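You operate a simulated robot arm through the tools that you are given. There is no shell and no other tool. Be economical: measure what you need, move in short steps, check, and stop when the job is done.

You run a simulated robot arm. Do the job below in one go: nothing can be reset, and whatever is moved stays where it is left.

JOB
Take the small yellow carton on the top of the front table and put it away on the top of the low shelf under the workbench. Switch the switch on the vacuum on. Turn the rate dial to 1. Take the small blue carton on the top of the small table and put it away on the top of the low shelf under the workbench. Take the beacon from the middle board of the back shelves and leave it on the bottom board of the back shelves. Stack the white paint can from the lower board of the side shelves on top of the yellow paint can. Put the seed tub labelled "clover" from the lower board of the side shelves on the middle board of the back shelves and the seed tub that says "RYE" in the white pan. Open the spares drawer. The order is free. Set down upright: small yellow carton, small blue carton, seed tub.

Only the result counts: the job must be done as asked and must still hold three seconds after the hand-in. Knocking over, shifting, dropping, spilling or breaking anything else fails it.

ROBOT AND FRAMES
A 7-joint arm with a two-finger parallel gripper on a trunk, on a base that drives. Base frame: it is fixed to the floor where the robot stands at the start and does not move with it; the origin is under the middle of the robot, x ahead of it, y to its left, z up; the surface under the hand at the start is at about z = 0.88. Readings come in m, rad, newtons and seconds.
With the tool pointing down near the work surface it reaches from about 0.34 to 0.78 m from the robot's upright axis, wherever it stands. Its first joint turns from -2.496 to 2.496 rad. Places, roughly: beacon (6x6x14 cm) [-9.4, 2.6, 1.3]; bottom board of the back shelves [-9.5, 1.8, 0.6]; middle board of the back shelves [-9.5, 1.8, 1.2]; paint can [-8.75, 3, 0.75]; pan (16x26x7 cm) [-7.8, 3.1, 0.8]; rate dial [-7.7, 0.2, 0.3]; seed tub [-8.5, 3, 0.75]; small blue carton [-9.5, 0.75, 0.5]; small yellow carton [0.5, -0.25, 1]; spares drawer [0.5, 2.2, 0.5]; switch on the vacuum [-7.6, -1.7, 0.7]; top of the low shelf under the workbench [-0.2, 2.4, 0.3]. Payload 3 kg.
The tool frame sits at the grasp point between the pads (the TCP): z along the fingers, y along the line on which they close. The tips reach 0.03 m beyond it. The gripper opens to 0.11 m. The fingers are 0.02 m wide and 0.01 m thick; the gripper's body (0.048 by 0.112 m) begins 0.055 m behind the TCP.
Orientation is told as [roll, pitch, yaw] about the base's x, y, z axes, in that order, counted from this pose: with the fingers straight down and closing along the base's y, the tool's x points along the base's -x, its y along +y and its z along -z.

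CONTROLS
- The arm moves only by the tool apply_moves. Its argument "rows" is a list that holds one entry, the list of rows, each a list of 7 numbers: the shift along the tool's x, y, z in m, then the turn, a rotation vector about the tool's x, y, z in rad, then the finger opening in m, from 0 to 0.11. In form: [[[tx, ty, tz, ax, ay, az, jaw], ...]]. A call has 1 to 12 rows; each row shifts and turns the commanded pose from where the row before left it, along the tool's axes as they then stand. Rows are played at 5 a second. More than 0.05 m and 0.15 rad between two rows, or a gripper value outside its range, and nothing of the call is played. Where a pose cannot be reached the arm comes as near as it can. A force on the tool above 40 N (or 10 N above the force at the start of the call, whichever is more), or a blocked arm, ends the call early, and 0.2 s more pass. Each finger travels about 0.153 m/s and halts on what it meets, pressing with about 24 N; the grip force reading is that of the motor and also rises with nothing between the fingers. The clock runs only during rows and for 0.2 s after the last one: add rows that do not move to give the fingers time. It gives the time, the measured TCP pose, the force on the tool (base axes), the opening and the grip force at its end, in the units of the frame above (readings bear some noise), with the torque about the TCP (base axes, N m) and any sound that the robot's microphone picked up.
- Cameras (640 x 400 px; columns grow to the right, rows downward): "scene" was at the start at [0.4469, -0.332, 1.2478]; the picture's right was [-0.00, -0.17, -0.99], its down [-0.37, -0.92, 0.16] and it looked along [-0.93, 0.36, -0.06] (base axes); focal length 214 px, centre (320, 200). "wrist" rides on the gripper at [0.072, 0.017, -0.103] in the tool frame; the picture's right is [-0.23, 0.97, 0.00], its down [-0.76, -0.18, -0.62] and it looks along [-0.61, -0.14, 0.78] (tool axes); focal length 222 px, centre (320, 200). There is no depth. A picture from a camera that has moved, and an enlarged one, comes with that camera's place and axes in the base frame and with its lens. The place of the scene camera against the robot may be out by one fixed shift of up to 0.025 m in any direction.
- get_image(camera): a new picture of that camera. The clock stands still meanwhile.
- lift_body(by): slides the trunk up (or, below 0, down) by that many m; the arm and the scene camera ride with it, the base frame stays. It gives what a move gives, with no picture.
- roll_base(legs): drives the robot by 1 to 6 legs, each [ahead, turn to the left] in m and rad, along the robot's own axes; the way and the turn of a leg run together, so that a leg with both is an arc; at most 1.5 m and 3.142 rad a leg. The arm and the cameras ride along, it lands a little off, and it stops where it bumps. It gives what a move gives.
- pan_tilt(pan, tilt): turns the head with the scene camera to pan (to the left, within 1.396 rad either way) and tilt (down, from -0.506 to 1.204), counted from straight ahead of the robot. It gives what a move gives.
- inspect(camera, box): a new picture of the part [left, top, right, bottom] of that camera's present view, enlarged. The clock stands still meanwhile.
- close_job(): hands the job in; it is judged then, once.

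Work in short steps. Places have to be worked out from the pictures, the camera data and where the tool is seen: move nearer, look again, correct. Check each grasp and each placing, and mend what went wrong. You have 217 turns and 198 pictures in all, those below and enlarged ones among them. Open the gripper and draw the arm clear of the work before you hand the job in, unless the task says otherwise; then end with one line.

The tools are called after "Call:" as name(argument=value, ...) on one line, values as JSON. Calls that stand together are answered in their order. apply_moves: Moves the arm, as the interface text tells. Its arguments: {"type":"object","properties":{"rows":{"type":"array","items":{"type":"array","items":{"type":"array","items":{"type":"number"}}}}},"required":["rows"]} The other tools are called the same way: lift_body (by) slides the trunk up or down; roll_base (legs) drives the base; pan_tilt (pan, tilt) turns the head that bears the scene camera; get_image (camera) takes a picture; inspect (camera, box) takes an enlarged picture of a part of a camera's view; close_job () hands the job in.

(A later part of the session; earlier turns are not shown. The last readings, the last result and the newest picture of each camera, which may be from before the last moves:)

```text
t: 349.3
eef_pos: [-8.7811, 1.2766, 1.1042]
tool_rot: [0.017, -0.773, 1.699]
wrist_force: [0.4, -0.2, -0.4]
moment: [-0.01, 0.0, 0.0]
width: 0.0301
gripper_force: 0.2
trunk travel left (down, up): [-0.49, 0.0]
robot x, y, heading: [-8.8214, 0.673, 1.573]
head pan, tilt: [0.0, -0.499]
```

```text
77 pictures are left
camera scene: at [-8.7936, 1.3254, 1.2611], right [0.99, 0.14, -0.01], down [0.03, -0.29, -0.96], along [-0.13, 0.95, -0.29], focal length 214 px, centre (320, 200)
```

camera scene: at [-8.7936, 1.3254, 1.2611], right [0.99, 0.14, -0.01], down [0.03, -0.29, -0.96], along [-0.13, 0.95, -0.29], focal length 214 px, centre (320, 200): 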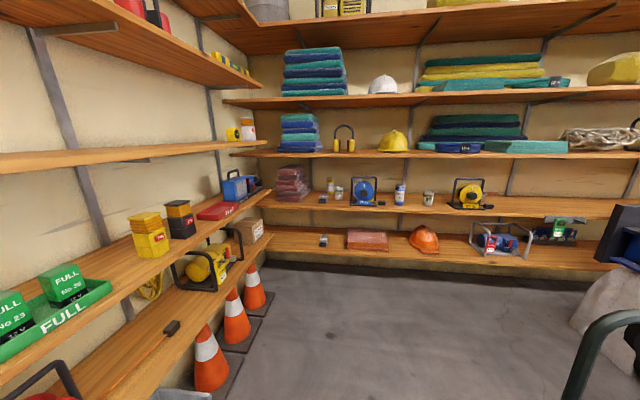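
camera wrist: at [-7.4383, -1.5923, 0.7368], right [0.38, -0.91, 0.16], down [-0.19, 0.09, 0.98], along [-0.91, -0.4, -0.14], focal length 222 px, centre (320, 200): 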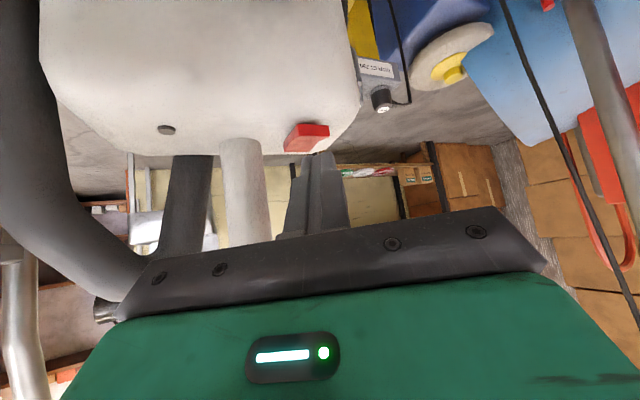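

I enlarge the side-shelf row and the beacon area.

Call:
inspect(camera="scene", box=[270, 150, 470, 270])

Call:
inspect(camera="scene", box=[150, 80, 310, 280])

Call:
inspect(camera="scene", box=[440, 120, 640, 270])

```text
3.20 times, centred on (370, 210) of scene
camera zoom: at [-8.7936, 1.3254, 1.2611], right [0.99, 0.14, -0.01], down [0.03, -0.29, -0.96], along [-0.13, 0.95, -0.29], focal length 686 px, centre (160, 168)
```

zoom: 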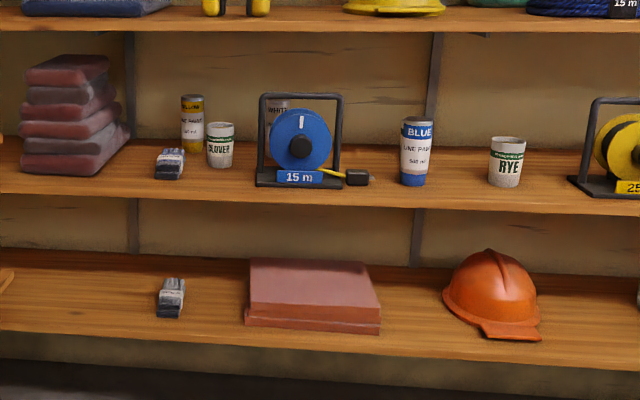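

```text
2.00 times, centred on (230, 180) of scene
camera zoom: at [-8.7936, 1.3254, 1.2611], right [0.99, 0.14, -0.01], down [0.03, -0.29, -0.96], along [-0.13, 0.95, -0.29], focal length 429 px, centre (500, 240)
```

zoom: 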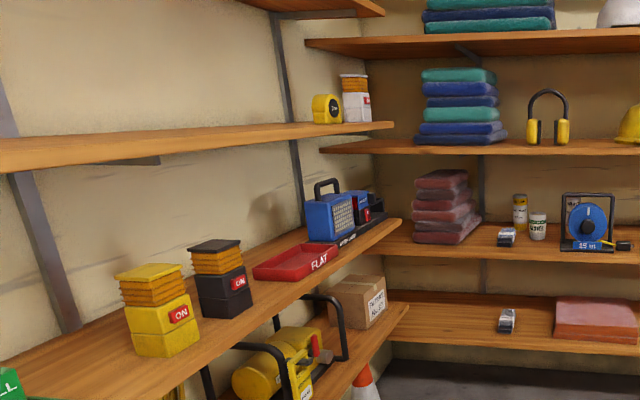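

```text
2.67 times, centred on (540, 195) of scene
camera zoom: at [-8.7936, 1.3254, 1.2611], right [0.99, 0.14, -0.01], down [0.03, -0.29, -0.96], along [-0.13, 0.95, -0.29], focal length 572 px, centre (-267, 213)
```

zoom: 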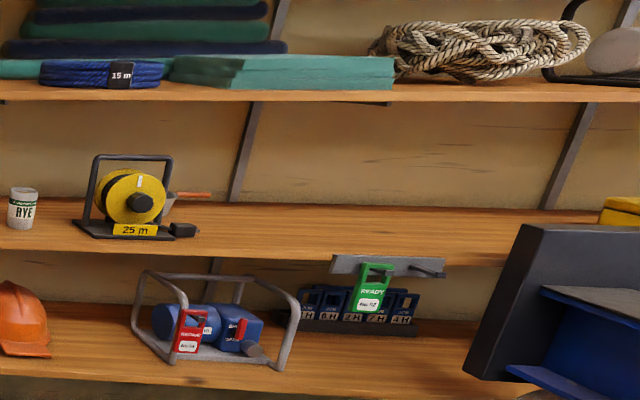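

Now clear: on the lower board stand the yellow can, CLOVER tub, the white can behind the blue reel, the blue can and the RYE tub; the beacon (white/orange) is on the z≈1.2 board. I drive closer, lower the trunk and level the tool.

Call:
roll_base(legs=[[0.9, 0]])

Call:
lift_body(by=-0.25)

Call:
apply_moves(rows=[[[0, 0, 0, 0.02, -0.11, 0, 0.09], [0, 0, 0, 0.02, -0.11, 0, 0.09], [0, 0, 0, 0.02, -0.11, 0, 0.09], [0, 0, 0, 0.02, -0.11, 0, 0.09], [0, 0, 0, 0.02, -0.11, 0, 0.09], [0, 0, 0, 0.02, -0.11, 0, 0.09], [0, 0, 0, 0, 0, 0, 0.09]]])

Call:
pan_tilt(pan=0, tilt=0.1)

Call:
get_image(camera="scene")

```text
t: 353.9
eef_pos: [-8.7973, 2.1472, 1.1068]
tool_rot: [0.015, -0.774, 1.709]
wrist_force: [0.0, 0.1, 0.2]
moment: [-0.01, -0.02, -0.04]
width: 0.0297
gripper_force: 0.0
trunk travel left (down, up): [-0.49, 0.0]
robot x, y, heading: [-8.8313, 1.5409, 1.585]
head pan, tilt: [0.0, -0.499]
```

```text
t: 356.4
eef_pos: [-8.7974, 2.1456, 0.8565]
tool_rot: [0.014, -0.772, 1.711]
wrist_force: [-0.5, -0.1, -0.5]
moment: [0.0, -0.02, 0.01]
width: 0.0301
gripper_force: 0.0
trunk travel left (down, up): [-0.24, 0.25]
robot x, y, heading: [-8.8345, 1.5453, 1.583]
head pan, tilt: [0.0, -0.499]
```

```text
t: 358.0
eef_pos: [-8.7809, 2.1835, 0.9092]
tool_rot: [-0.156, -1.321, 1.786]
wrist_force: [-0.5, -0.2, 0.5]
moment: [0.0, 0.06, -0.03]
width: 0.0905
gripper_force: 0.2
out of reach, approached as far as the arm can: row 3, 4, 5, 6
trunk travel left (down, up): [-0.24, 0.25]
robot x, y, heading: [-8.8301, 1.5414, 1.583]
head pan, tilt: [0.0, -0.499]
```

```text
t: 359.0
eef_pos: [-8.7793, 2.1836, 0.9094]
tool_rot: [-0.155, -1.322, 1.785]
wrist_force: [0.2, -0.2, -0.4]
moment: [-0.01, 0.01, 0.04]
width: 0.09
gripper_force: 0.0
trunk travel left (down, up): [-0.24, 0.25]
robot x, y, heading: [-8.8275, 1.5408, 1.584]
head pan, tilt: [0.0, 0.099]
```

```text
73 pictures are left
camera scene: at [-8.7882, 2.1572, 1.0218], right [1.0, 0.06, 0.04], down [0.06, -0.34, -0.94], along [-0.05, 0.94, -0.34], focal length 214 px, centre (320, 200)
```

scene: 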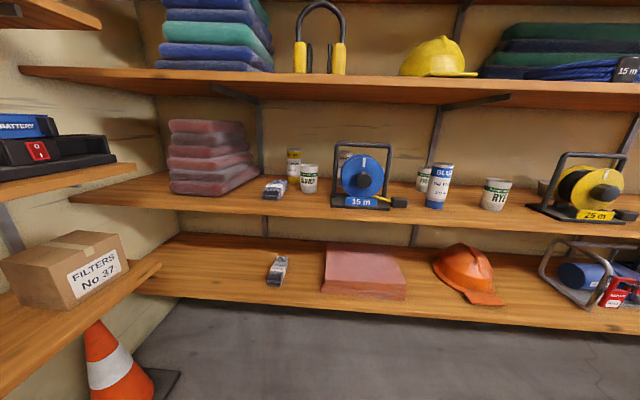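

I enlarge the lower board.

Call:
inspect(camera="scene", box=[250, 125, 450, 225])

Call:
inspect(camera="scene", box=[440, 125, 640, 225])

```text
3.20 times, centred on (350, 175) of scene
camera zoom: at [-8.7882, 2.1572, 1.0218], right [1.0, 0.06, 0.04], down [0.06, -0.34, -0.94], along [-0.05, 0.94, -0.34], focal length 686 px, centre (224, 280)
```

zoom: 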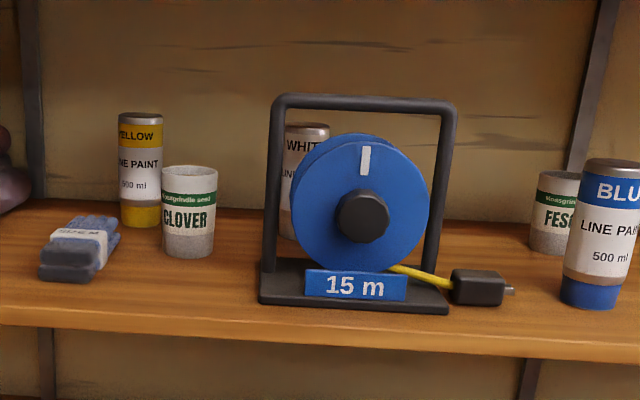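

```text
3.20 times, centred on (540, 175) of scene
camera zoom: at [-8.7882, 2.1572, 1.0218], right [1.0, 0.06, 0.04], down [0.06, -0.34, -0.94], along [-0.05, 0.94, -0.34], focal length 686 px, centre (-384, 280)
```

zoom: 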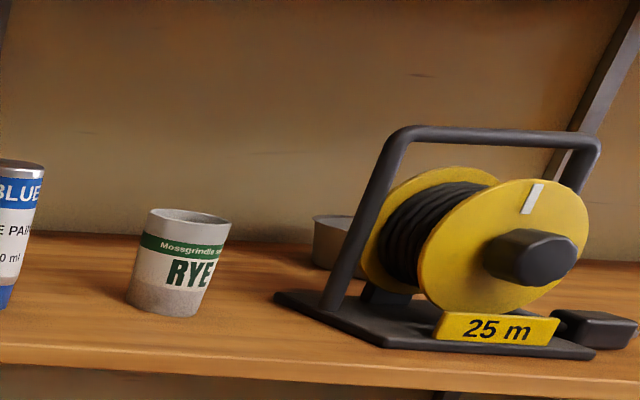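

Estimates: CLOVER at (-8.87, 2.95), yellow can (-8.95, 3.05), white can (-8.745, 3.05), shelf front edge y≈2.70. I shift the hand left, clear of the reel, and drive 0.5 m closer.

Call:
apply_moves(rows=[[[0, 0.045, 0, 0, 0, 0, 0.09], [0, 0.045, 0, 0, 0, 0, 0.09], [0, 0, 0, 0, 0, 0, 0.09]]])

Call:
roll_base(legs=[[0.5, 0]])

Call:
get_image(camera="scene")

Call:
get_image(camera="wrist")

```text
t: 359.8
eef_pos: [-8.857, 2.1886, 0.9095]
tool_rot: [-0.156, -1.322, 1.786]
wrist_force: [0.1, 0.0, -0.4]
moment: [-0.01, 0.02, 0.02]
width: 0.0898
gripper_force: 0.2
out of reach, approached as far as the arm can: row 1, 2
trunk travel left (down, up): [-0.24, 0.25]
robot x, y, heading: [-8.8328, 1.5396, 1.584]
head pan, tilt: [0.0, 0.099]
```

```text
t: 362.8
eef_pos: [-8.8712, 2.6916, 0.9092]
tool_rot: [-0.155, -1.32, 1.795]
wrist_force: [-0.3, 0.5, 0.9]
moment: [0.0, 0.03, -0.01]
width: 0.0901
gripper_force: 0.1
trunk travel left (down, up): [-0.24, 0.25]
robot x, y, heading: [-8.8423, 2.0488, 1.593]
head pan, tilt: [0.0, 0.099]
```

```text
70 pictures are left
camera scene: at [-8.8798, 2.6649, 1.0213], right [1.0, 0.07, 0.04], down [0.06, -0.34, -0.94], along [-0.06, 0.94, -0.34], focal length 214 px, centre (320, 200)
```

scene: 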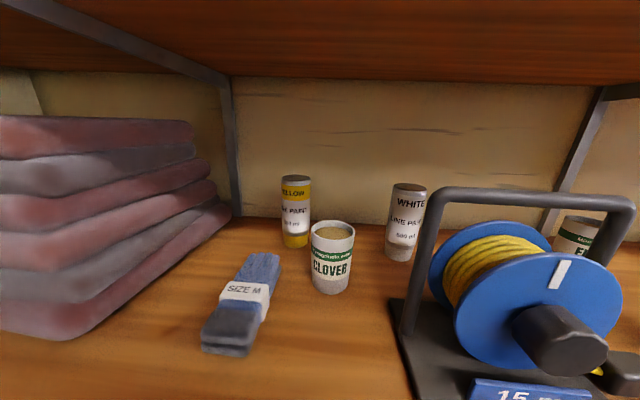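

```text
69 pictures are left
camera wrist: at [-8.8797, 2.5728, 0.863], right [-0.98, -0.02, 0.18], down [0.17, -0.41, 0.9], along [0.06, 0.91, 0.4], focal length 222 px, centre (320, 200)
```

wrist: 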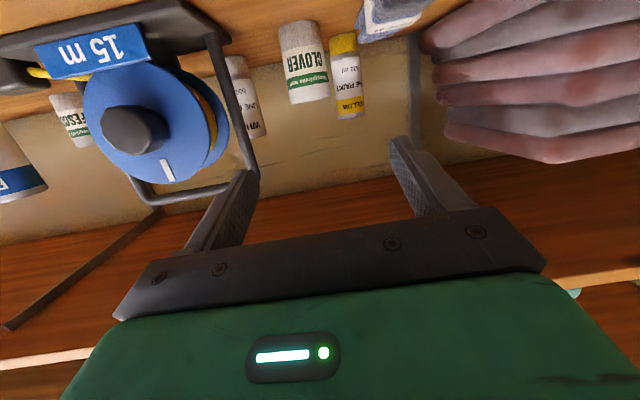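

Triangulated: CLOVER centre (-8.872, 2.965), height 0.765–0.856; yellow can about (-8.95, 3.09), white about (-8.72, 3.08), upper board underside ≈1.11. I tilt the tool to ~1.1 rad (so the wrist camera clears the board) and come closer.

Call:
apply_moves(rows=[[[-0.01, 0, 0, 0, 0.11, 0, 0.09], [-0.01, 0, 0, 0, 0.11, 0, 0.09], [0, 0, 0, 0, 0, 0, 0.09]]])

Call:
roll_base(legs=[[0.25, 0]])

Call:
get_image(camera="scene")

```text
t: 363.6
eef_pos: [-8.8729, 2.6975, 0.9293]
tool_rot: [-0.086, -1.101, 1.718]
wrist_force: [0.3, -1.0, 0.7]
moment: [-0.01, 0.01, -0.02]
width: 0.0902
gripper_force: 0.0
trunk travel left (down, up): [-0.24, 0.25]
robot x, y, heading: [-8.8399, 2.044, 1.597]
head pan, tilt: [0.0, 0.099]
```

```text
t: 365.4
eef_pos: [-8.8804, 2.9453, 0.929]
tool_rot: [-0.085, -1.104, 1.724]
wrist_force: [0.1, 0.3, 0.3]
moment: [0.03, 0.0, -0.01]
width: 0.0898
gripper_force: 0.0
trunk travel left (down, up): [-0.24, 0.25]
robot x, y, heading: [-8.8446, 2.2954, 1.601]
head pan, tilt: [0.0, 0.099]
```

```text
68 pictures are left
camera scene: at [-8.8901, 2.9432, 1.0411], right [1.0, 0.08, 0.04], down [0.07, -0.53, -0.84], along [-0.04, 0.84, -0.54], focal length 214 px, centre (320, 200)
```

scene: 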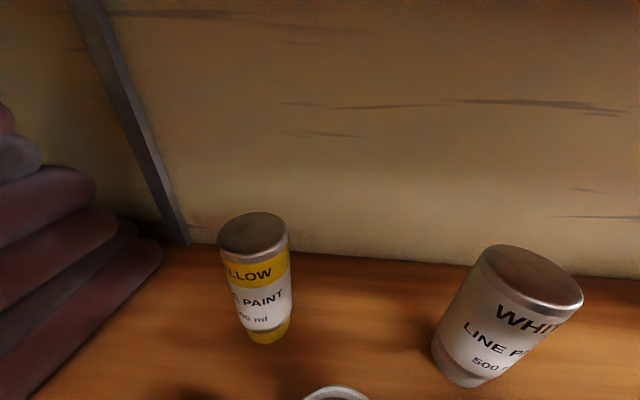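

CLOVER is right below/in front. I lower the fingers round it.

Call:
apply_moves(rows=[[[0.028, -0.0015, 0.0213, 0, 0, 0, 0.09], [0.028, -0.0015, 0.0213, 0, 0, 0, 0.09], [0.028, -0.0015, 0.0213, 0, 0, 0, 0.09], [0, 0, 0, 0, 0, 0, 0.09]]])

Call:
get_image(camera="wrist")

```text
t: 366.4
eef_pos: [-8.8738, 2.9651, 0.8243]
tool_rot: [-0.085, -1.103, 1.724]
wrist_force: [0.6, -1.1, 0.5]
moment: [0.03, -0.03, 0.01]
width: 0.0901
gripper_force: 0.0
trunk travel left (down, up): [-0.24, 0.25]
robot x, y, heading: [-8.844, 2.2975, 1.599]
head pan, tilt: [0.0, 0.099]
```

```text
67 pictures are left
camera wrist: at [-8.8815, 2.8398, 0.8055], right [-0.99, 0.03, 0.17], down [0.16, -0.2, 0.97], along [0.06, 0.98, 0.2], focal length 222 px, centre (320, 200)
```

wrist: 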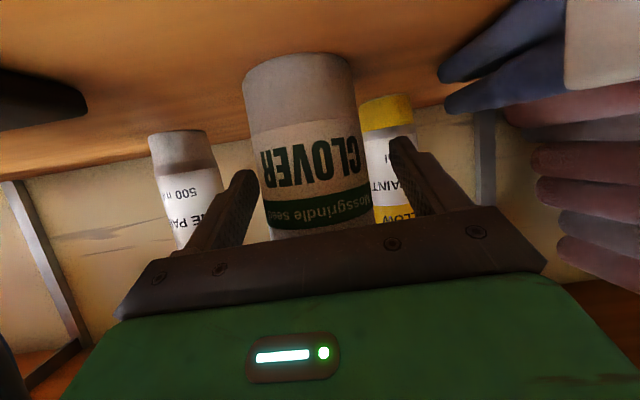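

The tub is between the fingers, slightly off to +x. I shift 7 mm and close gently.

Call:
apply_moves(rows=[[[0, -0.007, 0, 0, 0, 0, 0.09], [0, 0, 0, 0, 0, 0, 0.05], [0, 0, 0, 0, 0, 0, 0.05], [0, 0, 0, 0, 0, 0, 0.05]]])

```text
t: 367.4
eef_pos: [-8.8671, 2.9661, 0.8242]
tool_rot: [-0.086, -1.104, 1.721]
wrist_force: [1.2, 1.0, 0.5]
moment: [-0.01, 0.03, -0.01]
width: 0.065
gripper_force: 24.5
trunk travel left (down, up): [-0.24, 0.25]
robot x, y, heading: [-8.8473, 2.2963, 1.591]
head pan, tilt: [0.0, 0.099]
```

Gripped (65 mm). I lift slightly and back out of the shelf with the base.

Call:
apply_moves(rows=[[[-0.018, 0, -0.009, 0, 0, 0, 0.05], [-0.018, 0, -0.009, 0, 0, 0, 0.05], [-0.018, 0, -0.009, 0, 0, 0, 0.05], [0, 0, 0, 0, 0, 0, 0.05]]])

Call:
roll_base(legs=[[-0.6, 0]])

Call:
lift_body(by=0.25)

Call:
roll_base(legs=[[0, 0.4], [0, 0.4], [0, 0.4], [0, 0.35]])

Call:
get_image(camera="scene")

```text
t: 368.4
eef_pos: [-8.869, 2.9675, 0.8836]
tool_rot: [-0.085, -1.103, 1.722]
wrist_force: [-0.3, 0.0, -2.4]
moment: [-0.02, 0.0, 0.0]
width: 0.0653
gripper_force: 24.2
trunk travel left (down, up): [-0.24, 0.25]
robot x, y, heading: [-8.8463, 2.2935, 1.596]
head pan, tilt: [0.0, 0.099]
```

```text
t: 371.8
eef_pos: [-8.8532, 2.3708, 0.8844]
tool_rot: [-0.085, -1.102, 1.724]
wrist_force: [0.0, -0.4, -1.6]
moment: [-0.01, 0.0, 0.0]
width: 0.0651
gripper_force: 24.0
trunk travel left (down, up): [-0.24, 0.25]
robot x, y, heading: [-8.8327, 1.6986, 1.601]
head pan, tilt: [0.0, 0.099]
```

```text
t: 374.4
eef_pos: [-8.8533, 2.3711, 1.1345]
tool_rot: [-0.086, -1.103, 1.723]
wrist_force: [0.3, 0.1, -2.1]
moment: [-0.02, -0.01, 0.01]
width: 0.065
gripper_force: 23.8
trunk travel left (down, up): [-0.49, 0.0]
robot x, y, heading: [-8.8284, 1.699, 1.596]
head pan, tilt: [0.0, 0.099]
```

```text
t: 377.7
eef_pos: [-9.3522, 2.1125, 1.1366]
tool_rot: [-0.071, -1.099, 2.576]
wrist_force: [25.8, -9.4, 7.9]
moment: [0.23, 1.51, 0.75]
width: 0.065
gripper_force: 23.9
trunk travel left (down, up): [-0.49, 0.0]
robot x, y, heading: [-8.8038, 1.7294, 2.462]
head pan, tilt: [0.0, 0.099]
stopped in leg 3: the force on the tool passed its limit at 85 N (the readings are from after the stop); the commanded pose is now the measured one
```

```text
66 pictures are left
camera scene: at [-9.3688, 2.1022, 1.2495], right [0.59, 0.81, 0.03], down [0.45, -0.3, -0.84], along [-0.67, 0.51, -0.54], focal length 214 px, centre (320, 200)
```

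scene: 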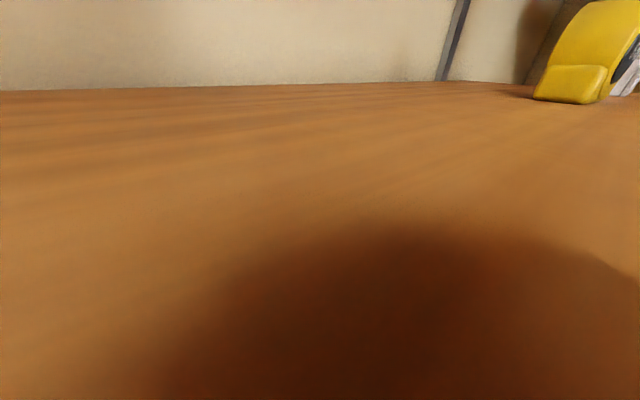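

The hand touched the edge of the middle board (fixed). The tub is still held. I swing back, and shift the robot away from the shelves.

Call:
roll_base(legs=[[0, -0.3]])

Call:
get_image(camera="wrist")

```text
t: 379.1
eef_pos: [-9.2177, 2.2614, 1.1339]
tool_rot: [-0.073, -1.099, 2.276]
wrist_force: [0.7, -0.2, -1.1]
moment: [-0.02, -0.02, -0.02]
width: 0.0648
gripper_force: 24.0
trunk travel left (down, up): [-0.49, 0.0]
robot x, y, heading: [-8.8152, 1.7258, 2.161]
head pan, tilt: [0.0, 0.099]
```

```text
65 pictures are left
camera wrist: at [-9.1577, 2.1517, 1.1166], right [-0.85, -0.5, 0.17], down [0.24, -0.08, 0.97], along [-0.47, 0.86, 0.19], focal length 222 px, centre (320, 200)
```

wrist: 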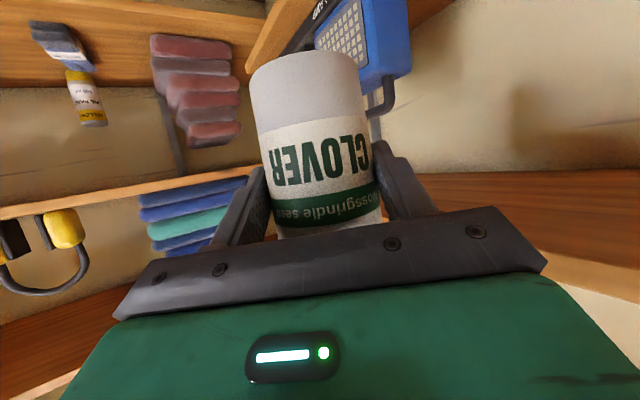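

Still held properly. I raise the hand by 0.2 m, clear of the board level.

Call:
apply_moves(rows=[[[-0.036, -0.0015, -0.018, 0, 0, 0, 0.05], [-0.036, -0.0015, -0.018, 0, 0, 0, 0.05], [-0.036, -0.0015, -0.018, 0, 0, 0, 0.05], [-0.036, -0.0015, -0.018, 0, 0, 0, 0.05], [-0.036, -0.0015, -0.018, 0, 0, 0, 0.05], [0, 0, 0, 0, 0, 0, 0.05]]])

Call:
get_image(camera="scene")

```text
t: 380.5
eef_pos: [-9.2167, 2.2621, 1.3366]
tool_rot: [-0.074, -1.099, 2.275]
wrist_force: [0.4, 0.2, -0.9]
moment: [-0.02, -0.02, 0.01]
width: 0.065
gripper_force: 24.3
trunk travel left (down, up): [-0.49, 0.0]
robot x, y, heading: [-8.8154, 1.7261, 2.164]
head pan, tilt: [0.0, 0.099]
```

```text
64 pictures are left
camera scene: at [-9.232, 2.2554, 1.4487], right [0.8, 0.6, 0.03], down [0.34, -0.42, -0.84], along [-0.49, 0.69, -0.54], focal length 214 px, centre (320, 200)
```

scene: 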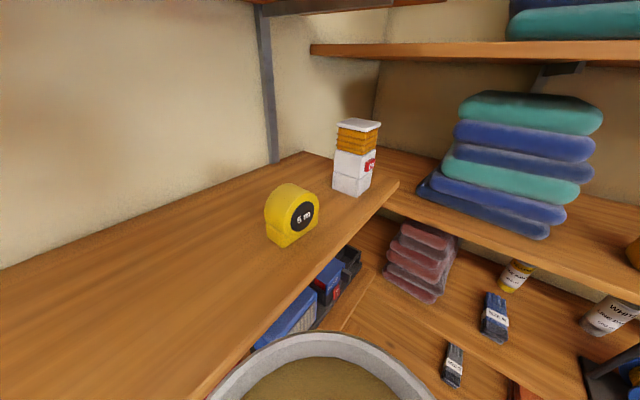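

The view is ideal: board front edge x≈-9.33, beacon at (-9.41, 2.61), tape measure at y≈2.42; free room at y≈2.05. I turn left 0.4 rad to bring the tub over the board.

Call:
roll_base(legs=[[0, 0.4]])

Call:
get_image(camera="scene")

Call:
get_image(camera="wrist")

```text
t: 382.2
eef_pos: [-9.3975, 2.0633, 1.336]
tool_rot: [-0.071, -1.098, 2.675]
wrist_force: [-0.4, -0.3, -1.8]
moment: [-0.02, -0.06, 0.01]
width: 0.065
gripper_force: 23.8
trunk travel left (down, up): [-0.49, 0.0]
robot x, y, heading: [-8.8063, 1.7371, 2.565]
head pan, tilt: [0.0, 0.099]
```

```text
63 pictures are left
camera scene: at [-9.4153, 2.0524, 1.4482], right [0.51, 0.86, 0.03], down [0.48, -0.25, -0.84], along [-0.72, 0.44, -0.54], focal length 214 px, centre (320, 200)
```

scene: 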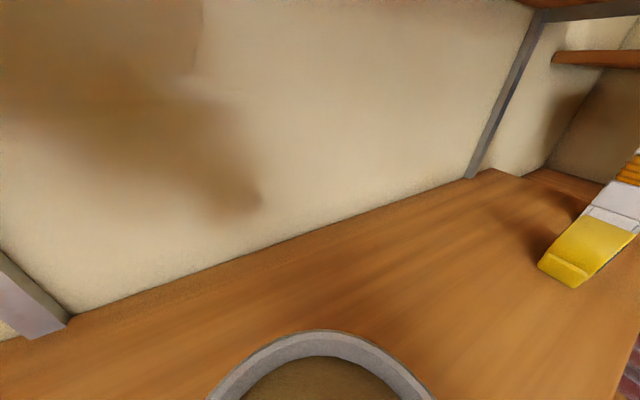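

```text
62 pictures are left
camera wrist: at [-9.3001, 1.9862, 1.3173], right [-0.58, -0.79, 0.17], down [0.25, 0.02, 0.97], along [-0.77, 0.61, 0.19], focal length 222 px, centre (320, 200)
```

wrist: 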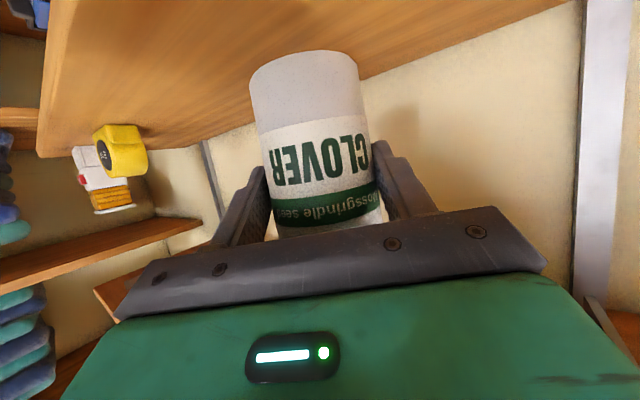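

I move 5 cm further in and lower toward the board.

Call:
apply_moves(rows=[[[-0.0102, 0.0125, 0.019, 0, 0, 0, 0.05], [-0.0102, 0.0125, 0.019, 0, 0, 0, 0.05], [0.02, 0.0007, 0.0102, 0, 0, 0, 0.05], [0.02, 0.0007, 0.0102, 0, 0, 0, 0.05], [0, 0, 0, 0, 0, 0, 0.05]]])

Call:
apply_moves(rows=[[[0.0036, 0, 0.0018, 0, 0, 0, 0.05], [0.0036, 0, 0.0018, 0, 0, 0, 0.05]]])

```text
t: 383.4
eef_pos: [-9.4493, 2.0625, 1.2915]
tool_rot: [-0.073, -1.099, 2.675]
wrist_force: [0.1, 0.9, -1.5]
moment: [0.0, -0.03, -0.02]
width: 0.0649
gripper_force: 24.2
trunk travel left (down, up): [-0.49, 0.0]
robot x, y, heading: [-8.8106, 1.7388, 2.567]
head pan, tilt: [0.0, 0.099]
```

```text
t: 384.0
eef_pos: [-9.4492, 2.0635, 1.2847]
tool_rot: [-0.073, -1.101, 2.676]
wrist_force: [-0.6, 0.5, 0.6]
moment: [0.0, 0.13, -0.05]
width: 0.0649
gripper_force: 23.5
trunk travel left (down, up): [-0.49, 0.0]
robot x, y, heading: [-8.8123, 1.7395, 2.564]
head pan, tilt: [0.0, 0.099]
```

Weight seems to be coming off; another 3 mm.

Call:
apply_moves(rows=[[[0.003, 0, 0.0015, 0, 0, 0, 0.05]]])

```text
t: 384.4
eef_pos: [-9.4472, 2.0635, 1.2845]
tool_rot: [-0.071, -1.106, 2.673]
wrist_force: [-2.1, 2.4, 17.4]
moment: [-0.14, 0.19, 0.0]
width: 0.0651
gripper_force: 24.2
trunk travel left (down, up): [-0.49, 0.0]
robot x, y, heading: [-8.8072, 1.7399, 2.568]
head pan, tilt: [0.0, 0.099]
```

Contact at 17 N: the tub is down. I ease up 1 mm, open and back out horizontally.

Call:
apply_moves(rows=[[[-0.0015, 0, -0.0008, 0, 0, 0, 0.065], [0, 0, 0, 0, 0, 0, 0.095], [0, 0, 0, 0, 0, 0, 0.095], [0.012, 0, -0.026, 0, 0, 0, 0.095], [0.012, 0, -0.026, 0, 0, 0, 0.095], [0.008, 0, -0.026, 0, 0, 0, 0.095], [0, 0, -0.03, 0, 0, 0, 0.095], [0, 0, -0.03, 0, 0, 0, 0.095], [0, 0, 0, 0, 0, 0, 0.095]]])

Call:
get_image(camera="scene")

```text
t: 386.4
eef_pos: [-9.3295, 1.9914, 1.3172]
tool_rot: [-0.072, -1.101, 2.675]
wrist_force: [0.8, -0.4, -0.2]
moment: [0.01, 0.01, -0.01]
width: 0.0949
gripper_force: 0.0
trunk travel left (down, up): [-0.49, 0.0]
robot x, y, heading: [-8.8082, 1.7348, 2.568]
head pan, tilt: [0.0, 0.099]
```

```text
61 pictures are left
camera scene: at [-9.3457, 1.9803, 1.4303], right [0.51, 0.86, 0.03], down [0.48, -0.25, -0.84], along [-0.72, 0.44, -0.54], focal length 214 px, centre (320, 200)
```

scene: 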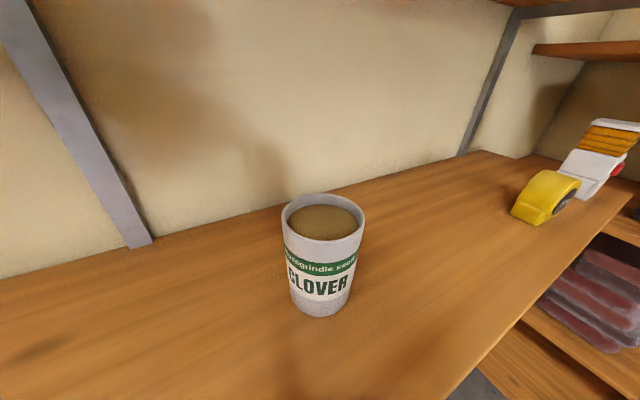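

CLOVER stands upright on the middle board. Next the beacon: I pull the arm in, and reposition to about (-8.92, 2.2).

Call:
apply_moves(rows=[[[0.018, 0, -0.036, 0, 0, 0, 0.095], [0.018, 0, -0.036, 0, 0, 0, 0.095], [0.018, 0, -0.036, 0, 0, 0, 0.095], [0, 0, 0, 0, 0, 0, 0.095]]])

Call:
roll_base(legs=[[0, -0.4], [0, -0.37]])

Call:
roll_base(legs=[[0.48, 0]])

```text
t: 387.4
eef_pos: [-9.2898, 1.9692, 1.3539]
tool_rot: [-0.073, -1.098, 2.676]
wrist_force: [-0.5, 0.0, -0.3]
moment: [0.01, 0.05, 0.0]
width: 0.095
gripper_force: 0.1
out of reach, approached as far as the arm can: row 1, 2, 3
trunk travel left (down, up): [-0.49, 0.0]
robot x, y, heading: [-8.8083, 1.7402, 2.57]
head pan, tilt: [0.0, 0.099]
```

```text
t: 390.3
eef_pos: [-8.9975, 2.2428, 1.3562]
tool_rot: [-0.074, -1.094, 1.911]
wrist_force: [0.3, 0.4, -0.3]
moment: [0.0, 0.02, 0.03]
width: 0.0952
gripper_force: 0.0
trunk travel left (down, up): [-0.49, 0.0]
robot x, y, heading: [-8.8262, 1.7309, 1.801]
head pan, tilt: [0.0, 0.099]
stopped in leg 2: the robot was blocked; the commanded pose is now the measured one
```

```text
t: 393.2
eef_pos: [-9.1035, 2.7215, 1.3557]
tool_rot: [-0.073, -1.093, 1.903]
wrist_force: [-0.3, -0.6, -0.1]
moment: [0.0, -0.01, -0.04]
width: 0.0949
gripper_force: 0.2
trunk travel left (down, up): [-0.49, 0.0]
robot x, y, heading: [-8.9382, 2.2138, 1.788]
head pan, tilt: [0.0, 0.099]
```

I turn left 0.25 rad and look at the beacon.

Call:
roll_base(legs=[[0, 0.25]])

Call:
get_image(camera="scene")

Call:
get_image(camera="wrist")

```text
t: 394.5
eef_pos: [-9.2238, 2.6626, 1.3567]
tool_rot: [-0.072, -1.093, 2.157]
wrist_force: [1.0, -0.2, 0.2]
moment: [0.0, 0.0, -0.05]
width: 0.0952
gripper_force: 0.1
trunk travel left (down, up): [-0.49, 0.0]
robot x, y, heading: [-8.9304, 2.2136, 2.042]
head pan, tilt: [0.0, 0.099]
```

```text
60 pictures are left
camera scene: at [-9.2377, 2.6576, 1.4694], right [0.87, 0.5, 0.03], down [0.3, -0.46, -0.84], along [-0.4, 0.74, -0.54], focal length 214 px, centre (320, 200)
```

scene: 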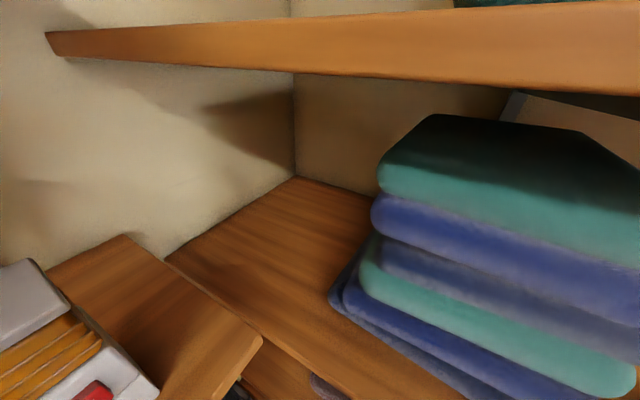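

```text
59 pictures are left
camera wrist: at [-9.1768, 2.5461, 1.3393], right [-0.9, -0.4, 0.17], down [0.23, -0.1, 0.97], along [-0.37, 0.91, 0.18], focal length 222 px, centre (320, 200)
```

wrist: 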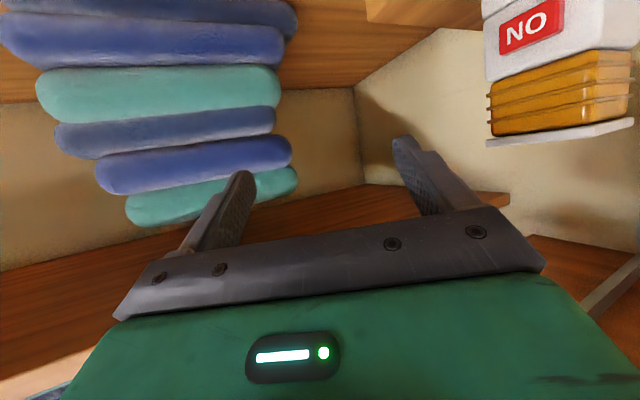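

The ON face looks toward +x, so I'll grasp pointing along -x. I pull the hand back and yaw the tool left first.

Call:
apply_moves(rows=[[[0.014, -0.013, -0.027, 0, 0, 0, 0.095], [0.014, -0.013, -0.027, 0, 0, 0, 0.095], [0.014, -0.013, -0.027, 0, 0, 0, 0.095], [0, 0, 0, -0.131, -0.004, -0.066, 0.095], [0, 0, 0, -0.131, -0.004, -0.066, 0.095], [0, 0, 0, -0.131, -0.004, -0.066, 0.095], [0, 0, 0, -0.131, -0.004, -0.066, 0.095], [0, 0, 0, 0, 0, 0, 0.095]]])

Call:
get_image(camera="scene")

```text
t: 396.3
eef_pos: [-9.1673, 2.6412, 1.405]
tool_rot: [-0.059, -1.094, 2.733]
wrist_force: [-0.1, 0.5, 0.2]
moment: [-0.03, -0.02, 0.02]
width: 0.0951
gripper_force: 0.1
out of reach, approached as far as the arm can: row 1, 2, 3
trunk travel left (down, up): [-0.49, 0.0]
robot x, y, heading: [-8.9315, 2.2173, 2.042]
head pan, tilt: [0.0, 0.099]
```

```text
58 pictures are left
camera scene: at [-9.1856, 2.6299, 1.5166], right [0.45, 0.9, 0.03], down [0.5, -0.22, -0.84], along [-0.74, 0.39, -0.55], focal length 214 px, centre (320, 200)
```

scene: 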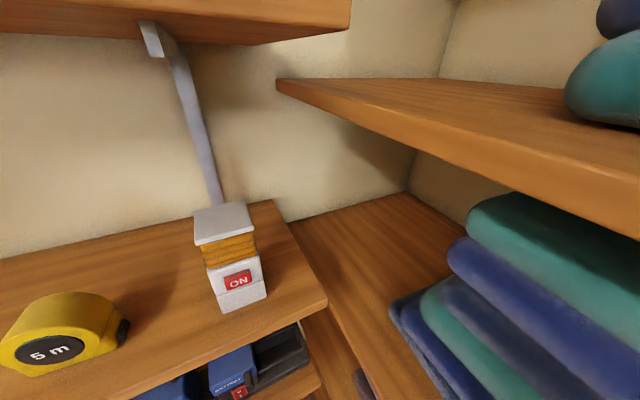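

The beacon is axis-aligned: front face x≈-9.381, centre y≈2.62, base on z≈1.2255. I turn the base 0.45 rad left (hand stays above everything).

Call:
roll_base(legs=[[0, 0.45]])

Call:
get_image(camera="wrist")

```text
t: 398.1
eef_pos: [-9.3286, 2.4963, 1.4022]
tool_rot: [-0.047, -1.086, -3.114]
wrist_force: [22.5, -3.1, -19.9]
moment: [-0.32, 2.63, -0.65]
width: 0.0949
gripper_force: 0.1
trunk travel left (down, up): [-0.49, 0.0]
robot x, y, heading: [-8.9275, 2.2266, 2.495]
head pan, tilt: [0.0, 0.099]
stopped in leg 1: the force on the tool passed its limit at 50 N (the readings are from after the stop); the commanded pose is now the measured one
```

```text
57 pictures are left
camera wrist: at [-9.2038, 2.4778, 1.3862], right [-0.12, -0.98, 0.18], down [0.2, 0.15, 0.97], along [-0.97, 0.15, 0.18], focal length 222 px, centre (320, 200)
```

wrist: 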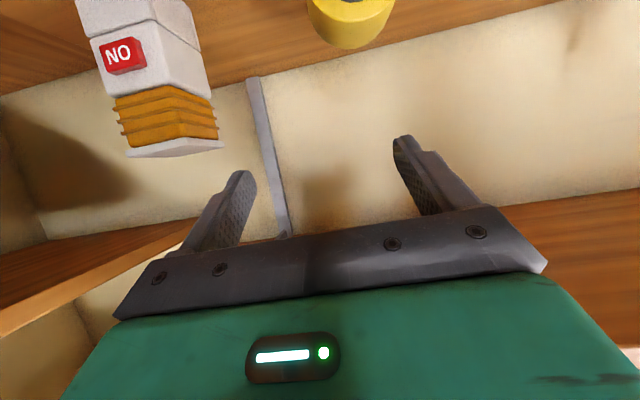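

The camera head touched the board above. I lower the hand 8 cm and pull back 3 cm.

Call:
apply_moves(rows=[[[0.04, 0, -0.008, 0, 0, 0, 0.095], [0.04, 0, 0.018, 0, 0, 0, 0.095], [0, 0, 0, 0, 0, 0, 0.095]]])

Call:
get_image(camera="wrist")

```text
t: 398.9
eef_pos: [-9.3047, 2.515, 1.3416]
tool_rot: [-0.051, -1.088, -3.11]
wrist_force: [0.2, 0.6, 0.8]
moment: [-0.02, 0.05, 0.03]
width: 0.0949
gripper_force: 0.0
out of reach, approached as far as the arm can: row 2
trunk travel left (down, up): [-0.49, 0.0]
robot x, y, heading: [-8.9253, 2.2222, 2.492]
head pan, tilt: [0.0, 0.099]
```

```text
56 pictures are left
camera wrist: at [-9.1819, 2.4971, 1.3244], right [-0.12, -0.98, 0.18], down [0.2, 0.15, 0.97], along [-0.97, 0.15, 0.18], focal length 222 px, centre (320, 200)
```

wrist: 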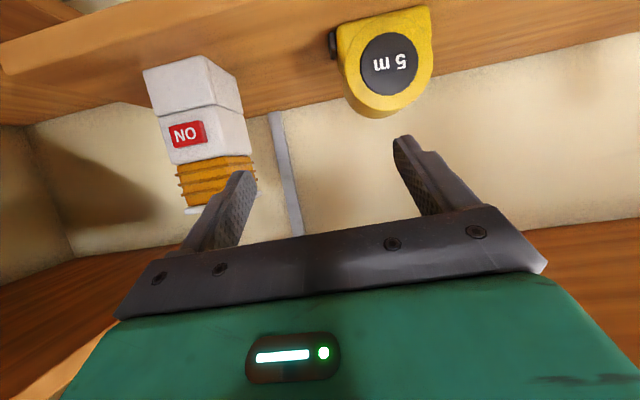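

Wrist view agrees: beacon front face centre (-9.373, 2.622). I move sideways in front of it and down to z≈1.305.

Call:
apply_moves(rows=[[[0.0103, -0.035, 0.0053, 0, 0, 0, 0.095], [0.0103, -0.035, 0.0053, 0, 0, 0, 0.095], [0.0103, -0.035, 0.0053, 0, 0, 0, 0.095], [0, 0, 0, 0, 0, 0, 0.095]]])

Call:
get_image(camera="wrist")

```text
t: 399.9
eef_pos: [-9.3054, 2.6185, 1.3091]
tool_rot: [-0.049, -1.089, -3.11]
wrist_force: [0.1, 0.9, -0.4]
moment: [-0.05, 0.03, 0.01]
width: 0.095
gripper_force: 0.1
trunk travel left (down, up): [-0.49, 0.0]
robot x, y, heading: [-8.9263, 2.2244, 2.491]
head pan, tilt: [0.0, 0.099]
```

```text
55 pictures are left
camera wrist: at [-9.1817, 2.6011, 1.2931], right [-0.12, -0.98, 0.18], down [0.2, 0.15, 0.97], along [-0.97, 0.15, 0.18], focal length 222 px, centre (320, 200)
```

wrist: 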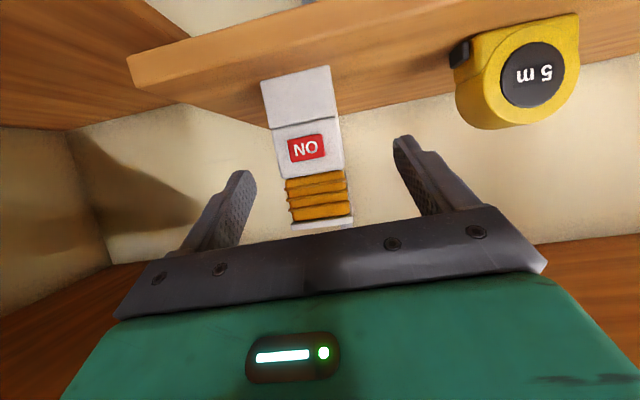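

Well centred. I advance 0.10 m around the beacon and close.

Call:
apply_moves(rows=[[[-0.012, -0.002, 0.0313, 0, 0, 0, 0.095], [-0.012, -0.002, 0.0313, 0, 0, 0, 0.095], [-0.012, -0.002, 0.0313, 0, 0, 0, 0.095], [0, 0, 0, 0, 0, 0, 0.095], [0, 0, 0, 0, 0, 0, 0.04], [0, 0, 0, 0, 0, 0, 0.04], [0, 0, 0, 0, 0, 0, 0.04]]])

Call:
get_image(camera="wrist")

```text
t: 401.5
eef_pos: [-9.4038, 2.6289, 1.2972]
tool_rot: [-0.048, -1.086, -3.113]
wrist_force: [-5.8, 2.3, 11.8]
moment: [-0.35, 0.48, -0.22]
width: 0.0605
gripper_force: 24.2
trunk travel left (down, up): [-0.49, 0.0]
robot x, y, heading: [-8.9283, 2.2251, 2.49]
head pan, tilt: [0.0, 0.099]
```

```text
54 pictures are left
camera wrist: at [-9.2809, 2.6107, 1.2804], right [-0.12, -0.98, 0.18], down [0.2, 0.15, 0.97], along [-0.97, 0.15, 0.18], focal length 222 px, centre (320, 200)
```

wrist: 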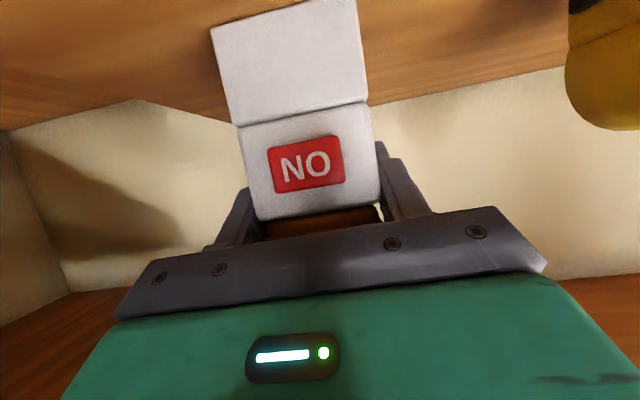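

Beacon gripped (60.5 mm). I lift 3 cm, draw it out over the edge with the arm, then reverse the base.

Call:
apply_moves(rows=[[[-0.0265, 0, -0.014, 0, 0, 0, 0.04], [0.0155, 0, -0.0295, 0, 0, 0, 0.04], [0.0155, 0, -0.0295, 0, 0, 0, 0.04], [0.0155, 0, -0.0295, 0, 0, 0, 0.04], [0, 0, 0, 0, 0, 0, 0.04]]])

Call:
roll_base(legs=[[-0.28, 0]])

Call:
get_image(camera="wrist")

```text
t: 402.7
eef_pos: [-9.3033, 2.6269, 1.3268]
tool_rot: [-0.049, -1.088, -3.109]
wrist_force: [-0.6, 0.0, -5.4]
moment: [-0.03, 0.0, -0.01]
width: 0.06
gripper_force: 24.3
trunk travel left (down, up): [-0.49, 0.0]
robot x, y, heading: [-8.9251, 2.2255, 2.493]
head pan, tilt: [0.0, 0.099]
```

```text
t: 404.7
eef_pos: [-9.0803, 2.4563, 1.3257]
tool_rot: [-0.048, -1.088, -3.113]
wrist_force: [-0.3, 0.0, -5.2]
moment: [-0.01, -0.01, 0.03]
width: 0.06
gripper_force: 24.3
trunk travel left (down, up): [-0.49, 0.0]
robot x, y, heading: [-8.7001, 2.0537, 2.487]
head pan, tilt: [0.0, 0.099]
```

```text
53 pictures are left
camera wrist: at [-8.9561, 2.4385, 1.31], right [-0.12, -0.98, 0.18], down [0.2, 0.15, 0.97], along [-0.97, 0.15, 0.18], focal length 222 px, centre (320, 200)
```

wrist: 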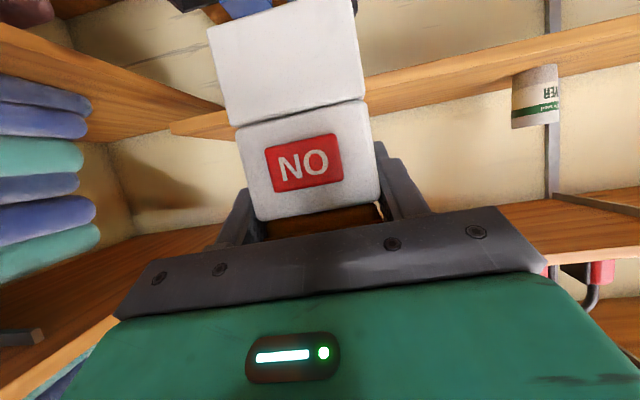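

Held firmly. I turn the base to face the shelves and lower the trunk to look at the bottom board.

Call:
roll_base(legs=[[0, 0.35], [0, 0.25]])

Call:
lift_body(by=-0.38)

Call:
pan_tilt(pan=0.6, tilt=0.2)

Call:
get_image(camera="scene")

```text
t: 407.1
eef_pos: [-9.2422, 2.1722, 1.3253]
tool_rot: [-0.048, -1.087, -2.513]
wrist_force: [-1.1, 0.4, -5.1]
moment: [0.0, -0.01, 0.03]
width: 0.0601
gripper_force: 24.3
trunk travel left (down, up): [-0.49, 0.0]
robot x, y, heading: [-8.7001, 2.0727, 3.089]
head pan, tilt: [0.0, 0.099]
```

```text
t: 410.7
eef_pos: [-9.2433, 2.1705, 0.9467]
tool_rot: [-0.05, -1.083, -2.509]
wrist_force: [-0.4, 0.4, -4.5]
moment: [0.01, -0.05, 0.01]
width: 0.06
gripper_force: 24.1
trunk travel left (down, up): [-0.11, 0.38]
robot x, y, heading: [-8.7031, 2.0728, 3.087]
head pan, tilt: [0.0, 0.099]
```

```text
t: 411.7
eef_pos: [-9.2434, 2.1726, 0.9474]
tool_rot: [-0.049, -1.086, -2.51]
wrist_force: [0.0, 0.7, -5.1]
moment: [-0.01, 0.01, 0.0]
width: 0.0599
gripper_force: 24.6
trunk travel left (down, up): [-0.11, 0.38]
robot x, y, heading: [-8.7023, 2.0736, 3.09]
head pan, tilt: [0.6, 0.201]
```

```text
52 pictures are left
camera scene: at [-9.2136, 2.1151, 1.0574], right [-0.88, 0.41, -0.24], down [0.43, 0.44, -0.79], along [-0.22, -0.8, -0.57], focal length 214 px, centre (320, 200)
```

scene: 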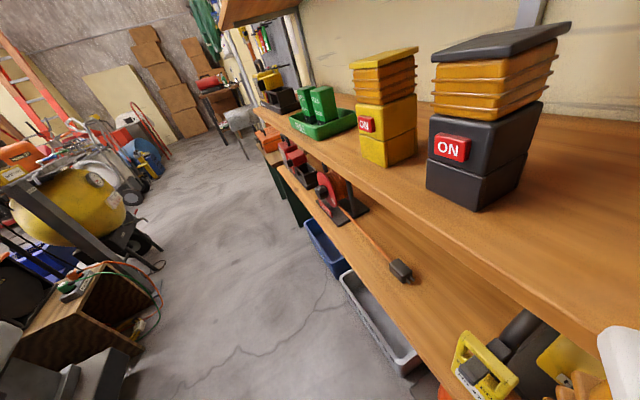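

There is room at about (-9.52, 1.72), behind the orange cord. I reposition the base to about (-8.85, 1.7), after backing off for clearance.

Call:
roll_base(legs=[[-0.13, 0], [0, 0.5], [0, 0.5], [0, 0.2], [0.45, 0]])

Call:
roll_base(legs=[[0, -0.4], [0, -0.4], [0, -0.35]])

Call:
pan_tilt(pan=0.0, tilt=0.2)

Call:
get_image(camera="scene")

```text
t: 419.0
eef_pos: [-9.0464, 1.1922, 0.9482]
tool_rot: [-0.048, -1.088, -1.317]
wrist_force: [0.6, -1.1, -5.2]
moment: [-0.02, 0.0, -0.04]
width: 0.0597
gripper_force: 24.0
trunk travel left (down, up): [-0.11, 0.38]
robot x, y, heading: [-8.7762, 1.6669, -2.0]
head pan, tilt: [0.6, 0.201]
```

```text
t: 423.0
eef_pos: [-9.3217, 1.7235, 0.9471]
tool_rot: [-0.051, -1.088, -2.475]
wrist_force: [-0.3, -0.5, -4.3]
moment: [-0.04, 0.08, -0.02]
width: 0.0598
gripper_force: 24.0
trunk travel left (down, up): [-0.11, 0.38]
robot x, y, heading: [-8.7772, 1.6412, 3.131]
head pan, tilt: [0.6, 0.201]
```

```text
t: 424.0
eef_pos: [-9.3207, 1.723, 0.9474]
tool_rot: [-0.051, -1.086, -2.475]
wrist_force: [-0.7, -0.7, -5.6]
moment: [-0.08, 0.15, 0.05]
width: 0.0602
gripper_force: 24.5
trunk travel left (down, up): [-0.11, 0.38]
robot x, y, heading: [-8.7781, 1.642, 3.129]
head pan, tilt: [0.0, 0.201]
```

```text
51 pictures are left
camera scene: at [-9.333, 1.7012, 1.052], right [-0.58, 0.81, 0.02], down [0.5, 0.38, -0.77], along [-0.64, -0.44, -0.63], focal length 214 px, centre (320, 200)
```

scene: 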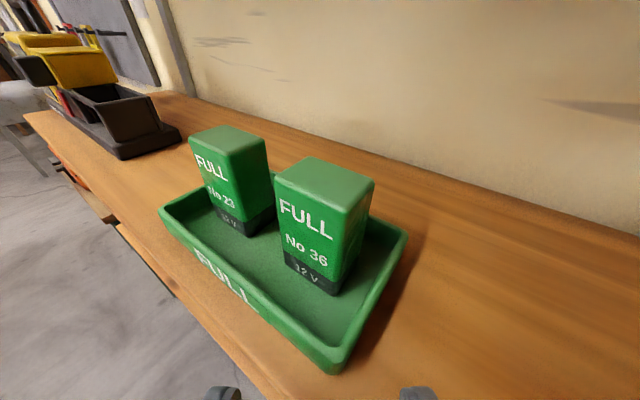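

I back the base off a bit, turn the tool to point along -x, and lower to the bottom-board level.

Call:
roll_base(legs=[[-0.12, 0]])

Call:
apply_moves(rows=[[[0, 0, 0, 0.11, 0.004, 0.056, 0.04], [0, 0, 0, 0.11, 0.004, 0.056, 0.04], [0, 0, 0, 0.11, 0.004, 0.056, 0.04], [0, 0, 0, 0.11, 0.004, 0.056, 0.04], [0, 0, 0, 0.11, 0.004, 0.056, 0.04], [0, 0, 0, 0, 0, 0, 0.04]]])

Call:
lift_body(by=-0.11)

Call:
apply_moves(rows=[[[0.0354, 0, 0.0186, 0, 0, 0, 0.04], [0.0354, 0, 0.0186, 0, 0, 0, 0.04], [0.0354, 0, 0.0186, 0, 0, 0, 0.04], [0, 0, 0, 0, 0, 0, 0.04]]])

Call:
get_image(camera="scene")

Call:
get_image(camera="wrist")

```text
t: 425.2
eef_pos: [-9.1996, 1.7213, 0.9478]
tool_rot: [-0.051, -1.086, -2.476]
wrist_force: [0.0, -0.3, -5.7]
moment: [-0.05, 0.15, 0.06]
width: 0.06
gripper_force: 23.8
trunk travel left (down, up): [-0.11, 0.38]
robot x, y, heading: [-8.654, 1.6408, 3.129]
head pan, tilt: [0.0, 0.201]
```

```text
t: 426.6
eef_pos: [-9.2004, 1.7237, 0.9493]
tool_rot: [-0.07, -1.084, -3.076]
wrist_force: [0.0, 0.2, -5.7]
moment: [-0.01, 0.14, 0.01]
width: 0.0598
gripper_force: 23.8
trunk travel left (down, up): [-0.11, 0.38]
robot x, y, heading: [-8.6565, 1.6392, 3.123]
head pan, tilt: [0.0, 0.201]
```

```text
t: 428.0
eef_pos: [-9.1997, 1.7221, 0.8374]
tool_rot: [-0.068, -1.085, -3.076]
wrist_force: [-0.8, 0.5, -4.3]
moment: [0.01, 0.13, 0.0]
width: 0.0595
gripper_force: 24.1
trunk travel left (down, up): [0.0, 0.49]
robot x, y, heading: [-8.6551, 1.6419, 3.127]
head pan, tilt: [0.0, 0.201]
```

```text
t: 429.0
eef_pos: [-9.2002, 1.7229, 0.8387]
tool_rot: [-0.069, -1.082, -3.076]
wrist_force: [1.2, -0.3, -4.8]
moment: [-0.03, 0.13, -0.01]
width: 0.0598
gripper_force: 24.5
out of reach, approached as far as the arm can: row 1, 2, 3
trunk travel left (down, up): [0.0, 0.49]
robot x, y, heading: [-8.6617, 1.6397, 3.125]
head pan, tilt: [0.0, 0.201]
```

```text
50 pictures are left
camera scene: at [-9.2144, 1.7051, 0.9423], right [0.0, 1.0, 0.03], down [0.63, 0.03, -0.77], along [-0.77, 0.02, -0.63], focal length 214 px, centre (320, 200)
```

scene: 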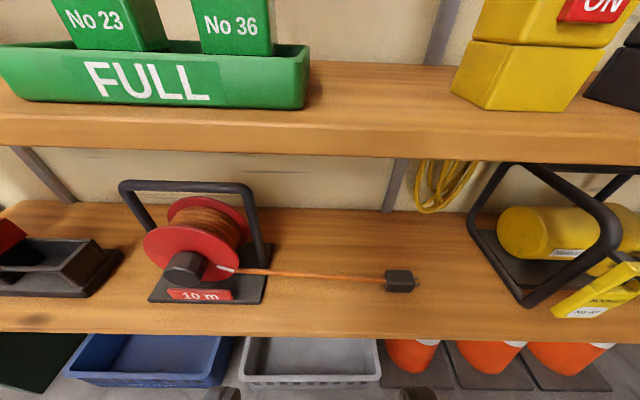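

```text
49 pictures are left
camera wrist: at [-9.0753, 1.7066, 0.8224], right [-0.1, -0.98, 0.17], down [0.19, 0.15, 0.97], along [-0.98, 0.13, 0.17], focal length 222 px, centre (320, 200)
```

wrist: 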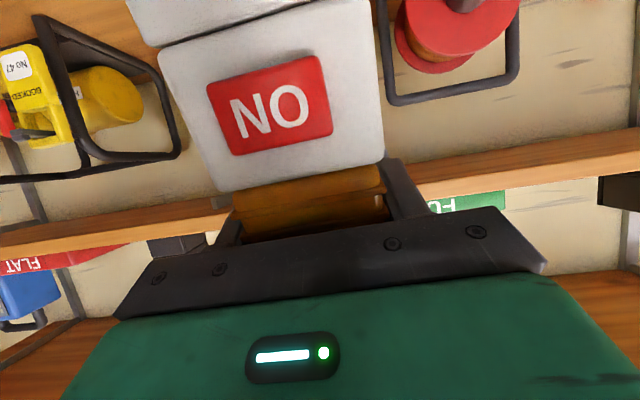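

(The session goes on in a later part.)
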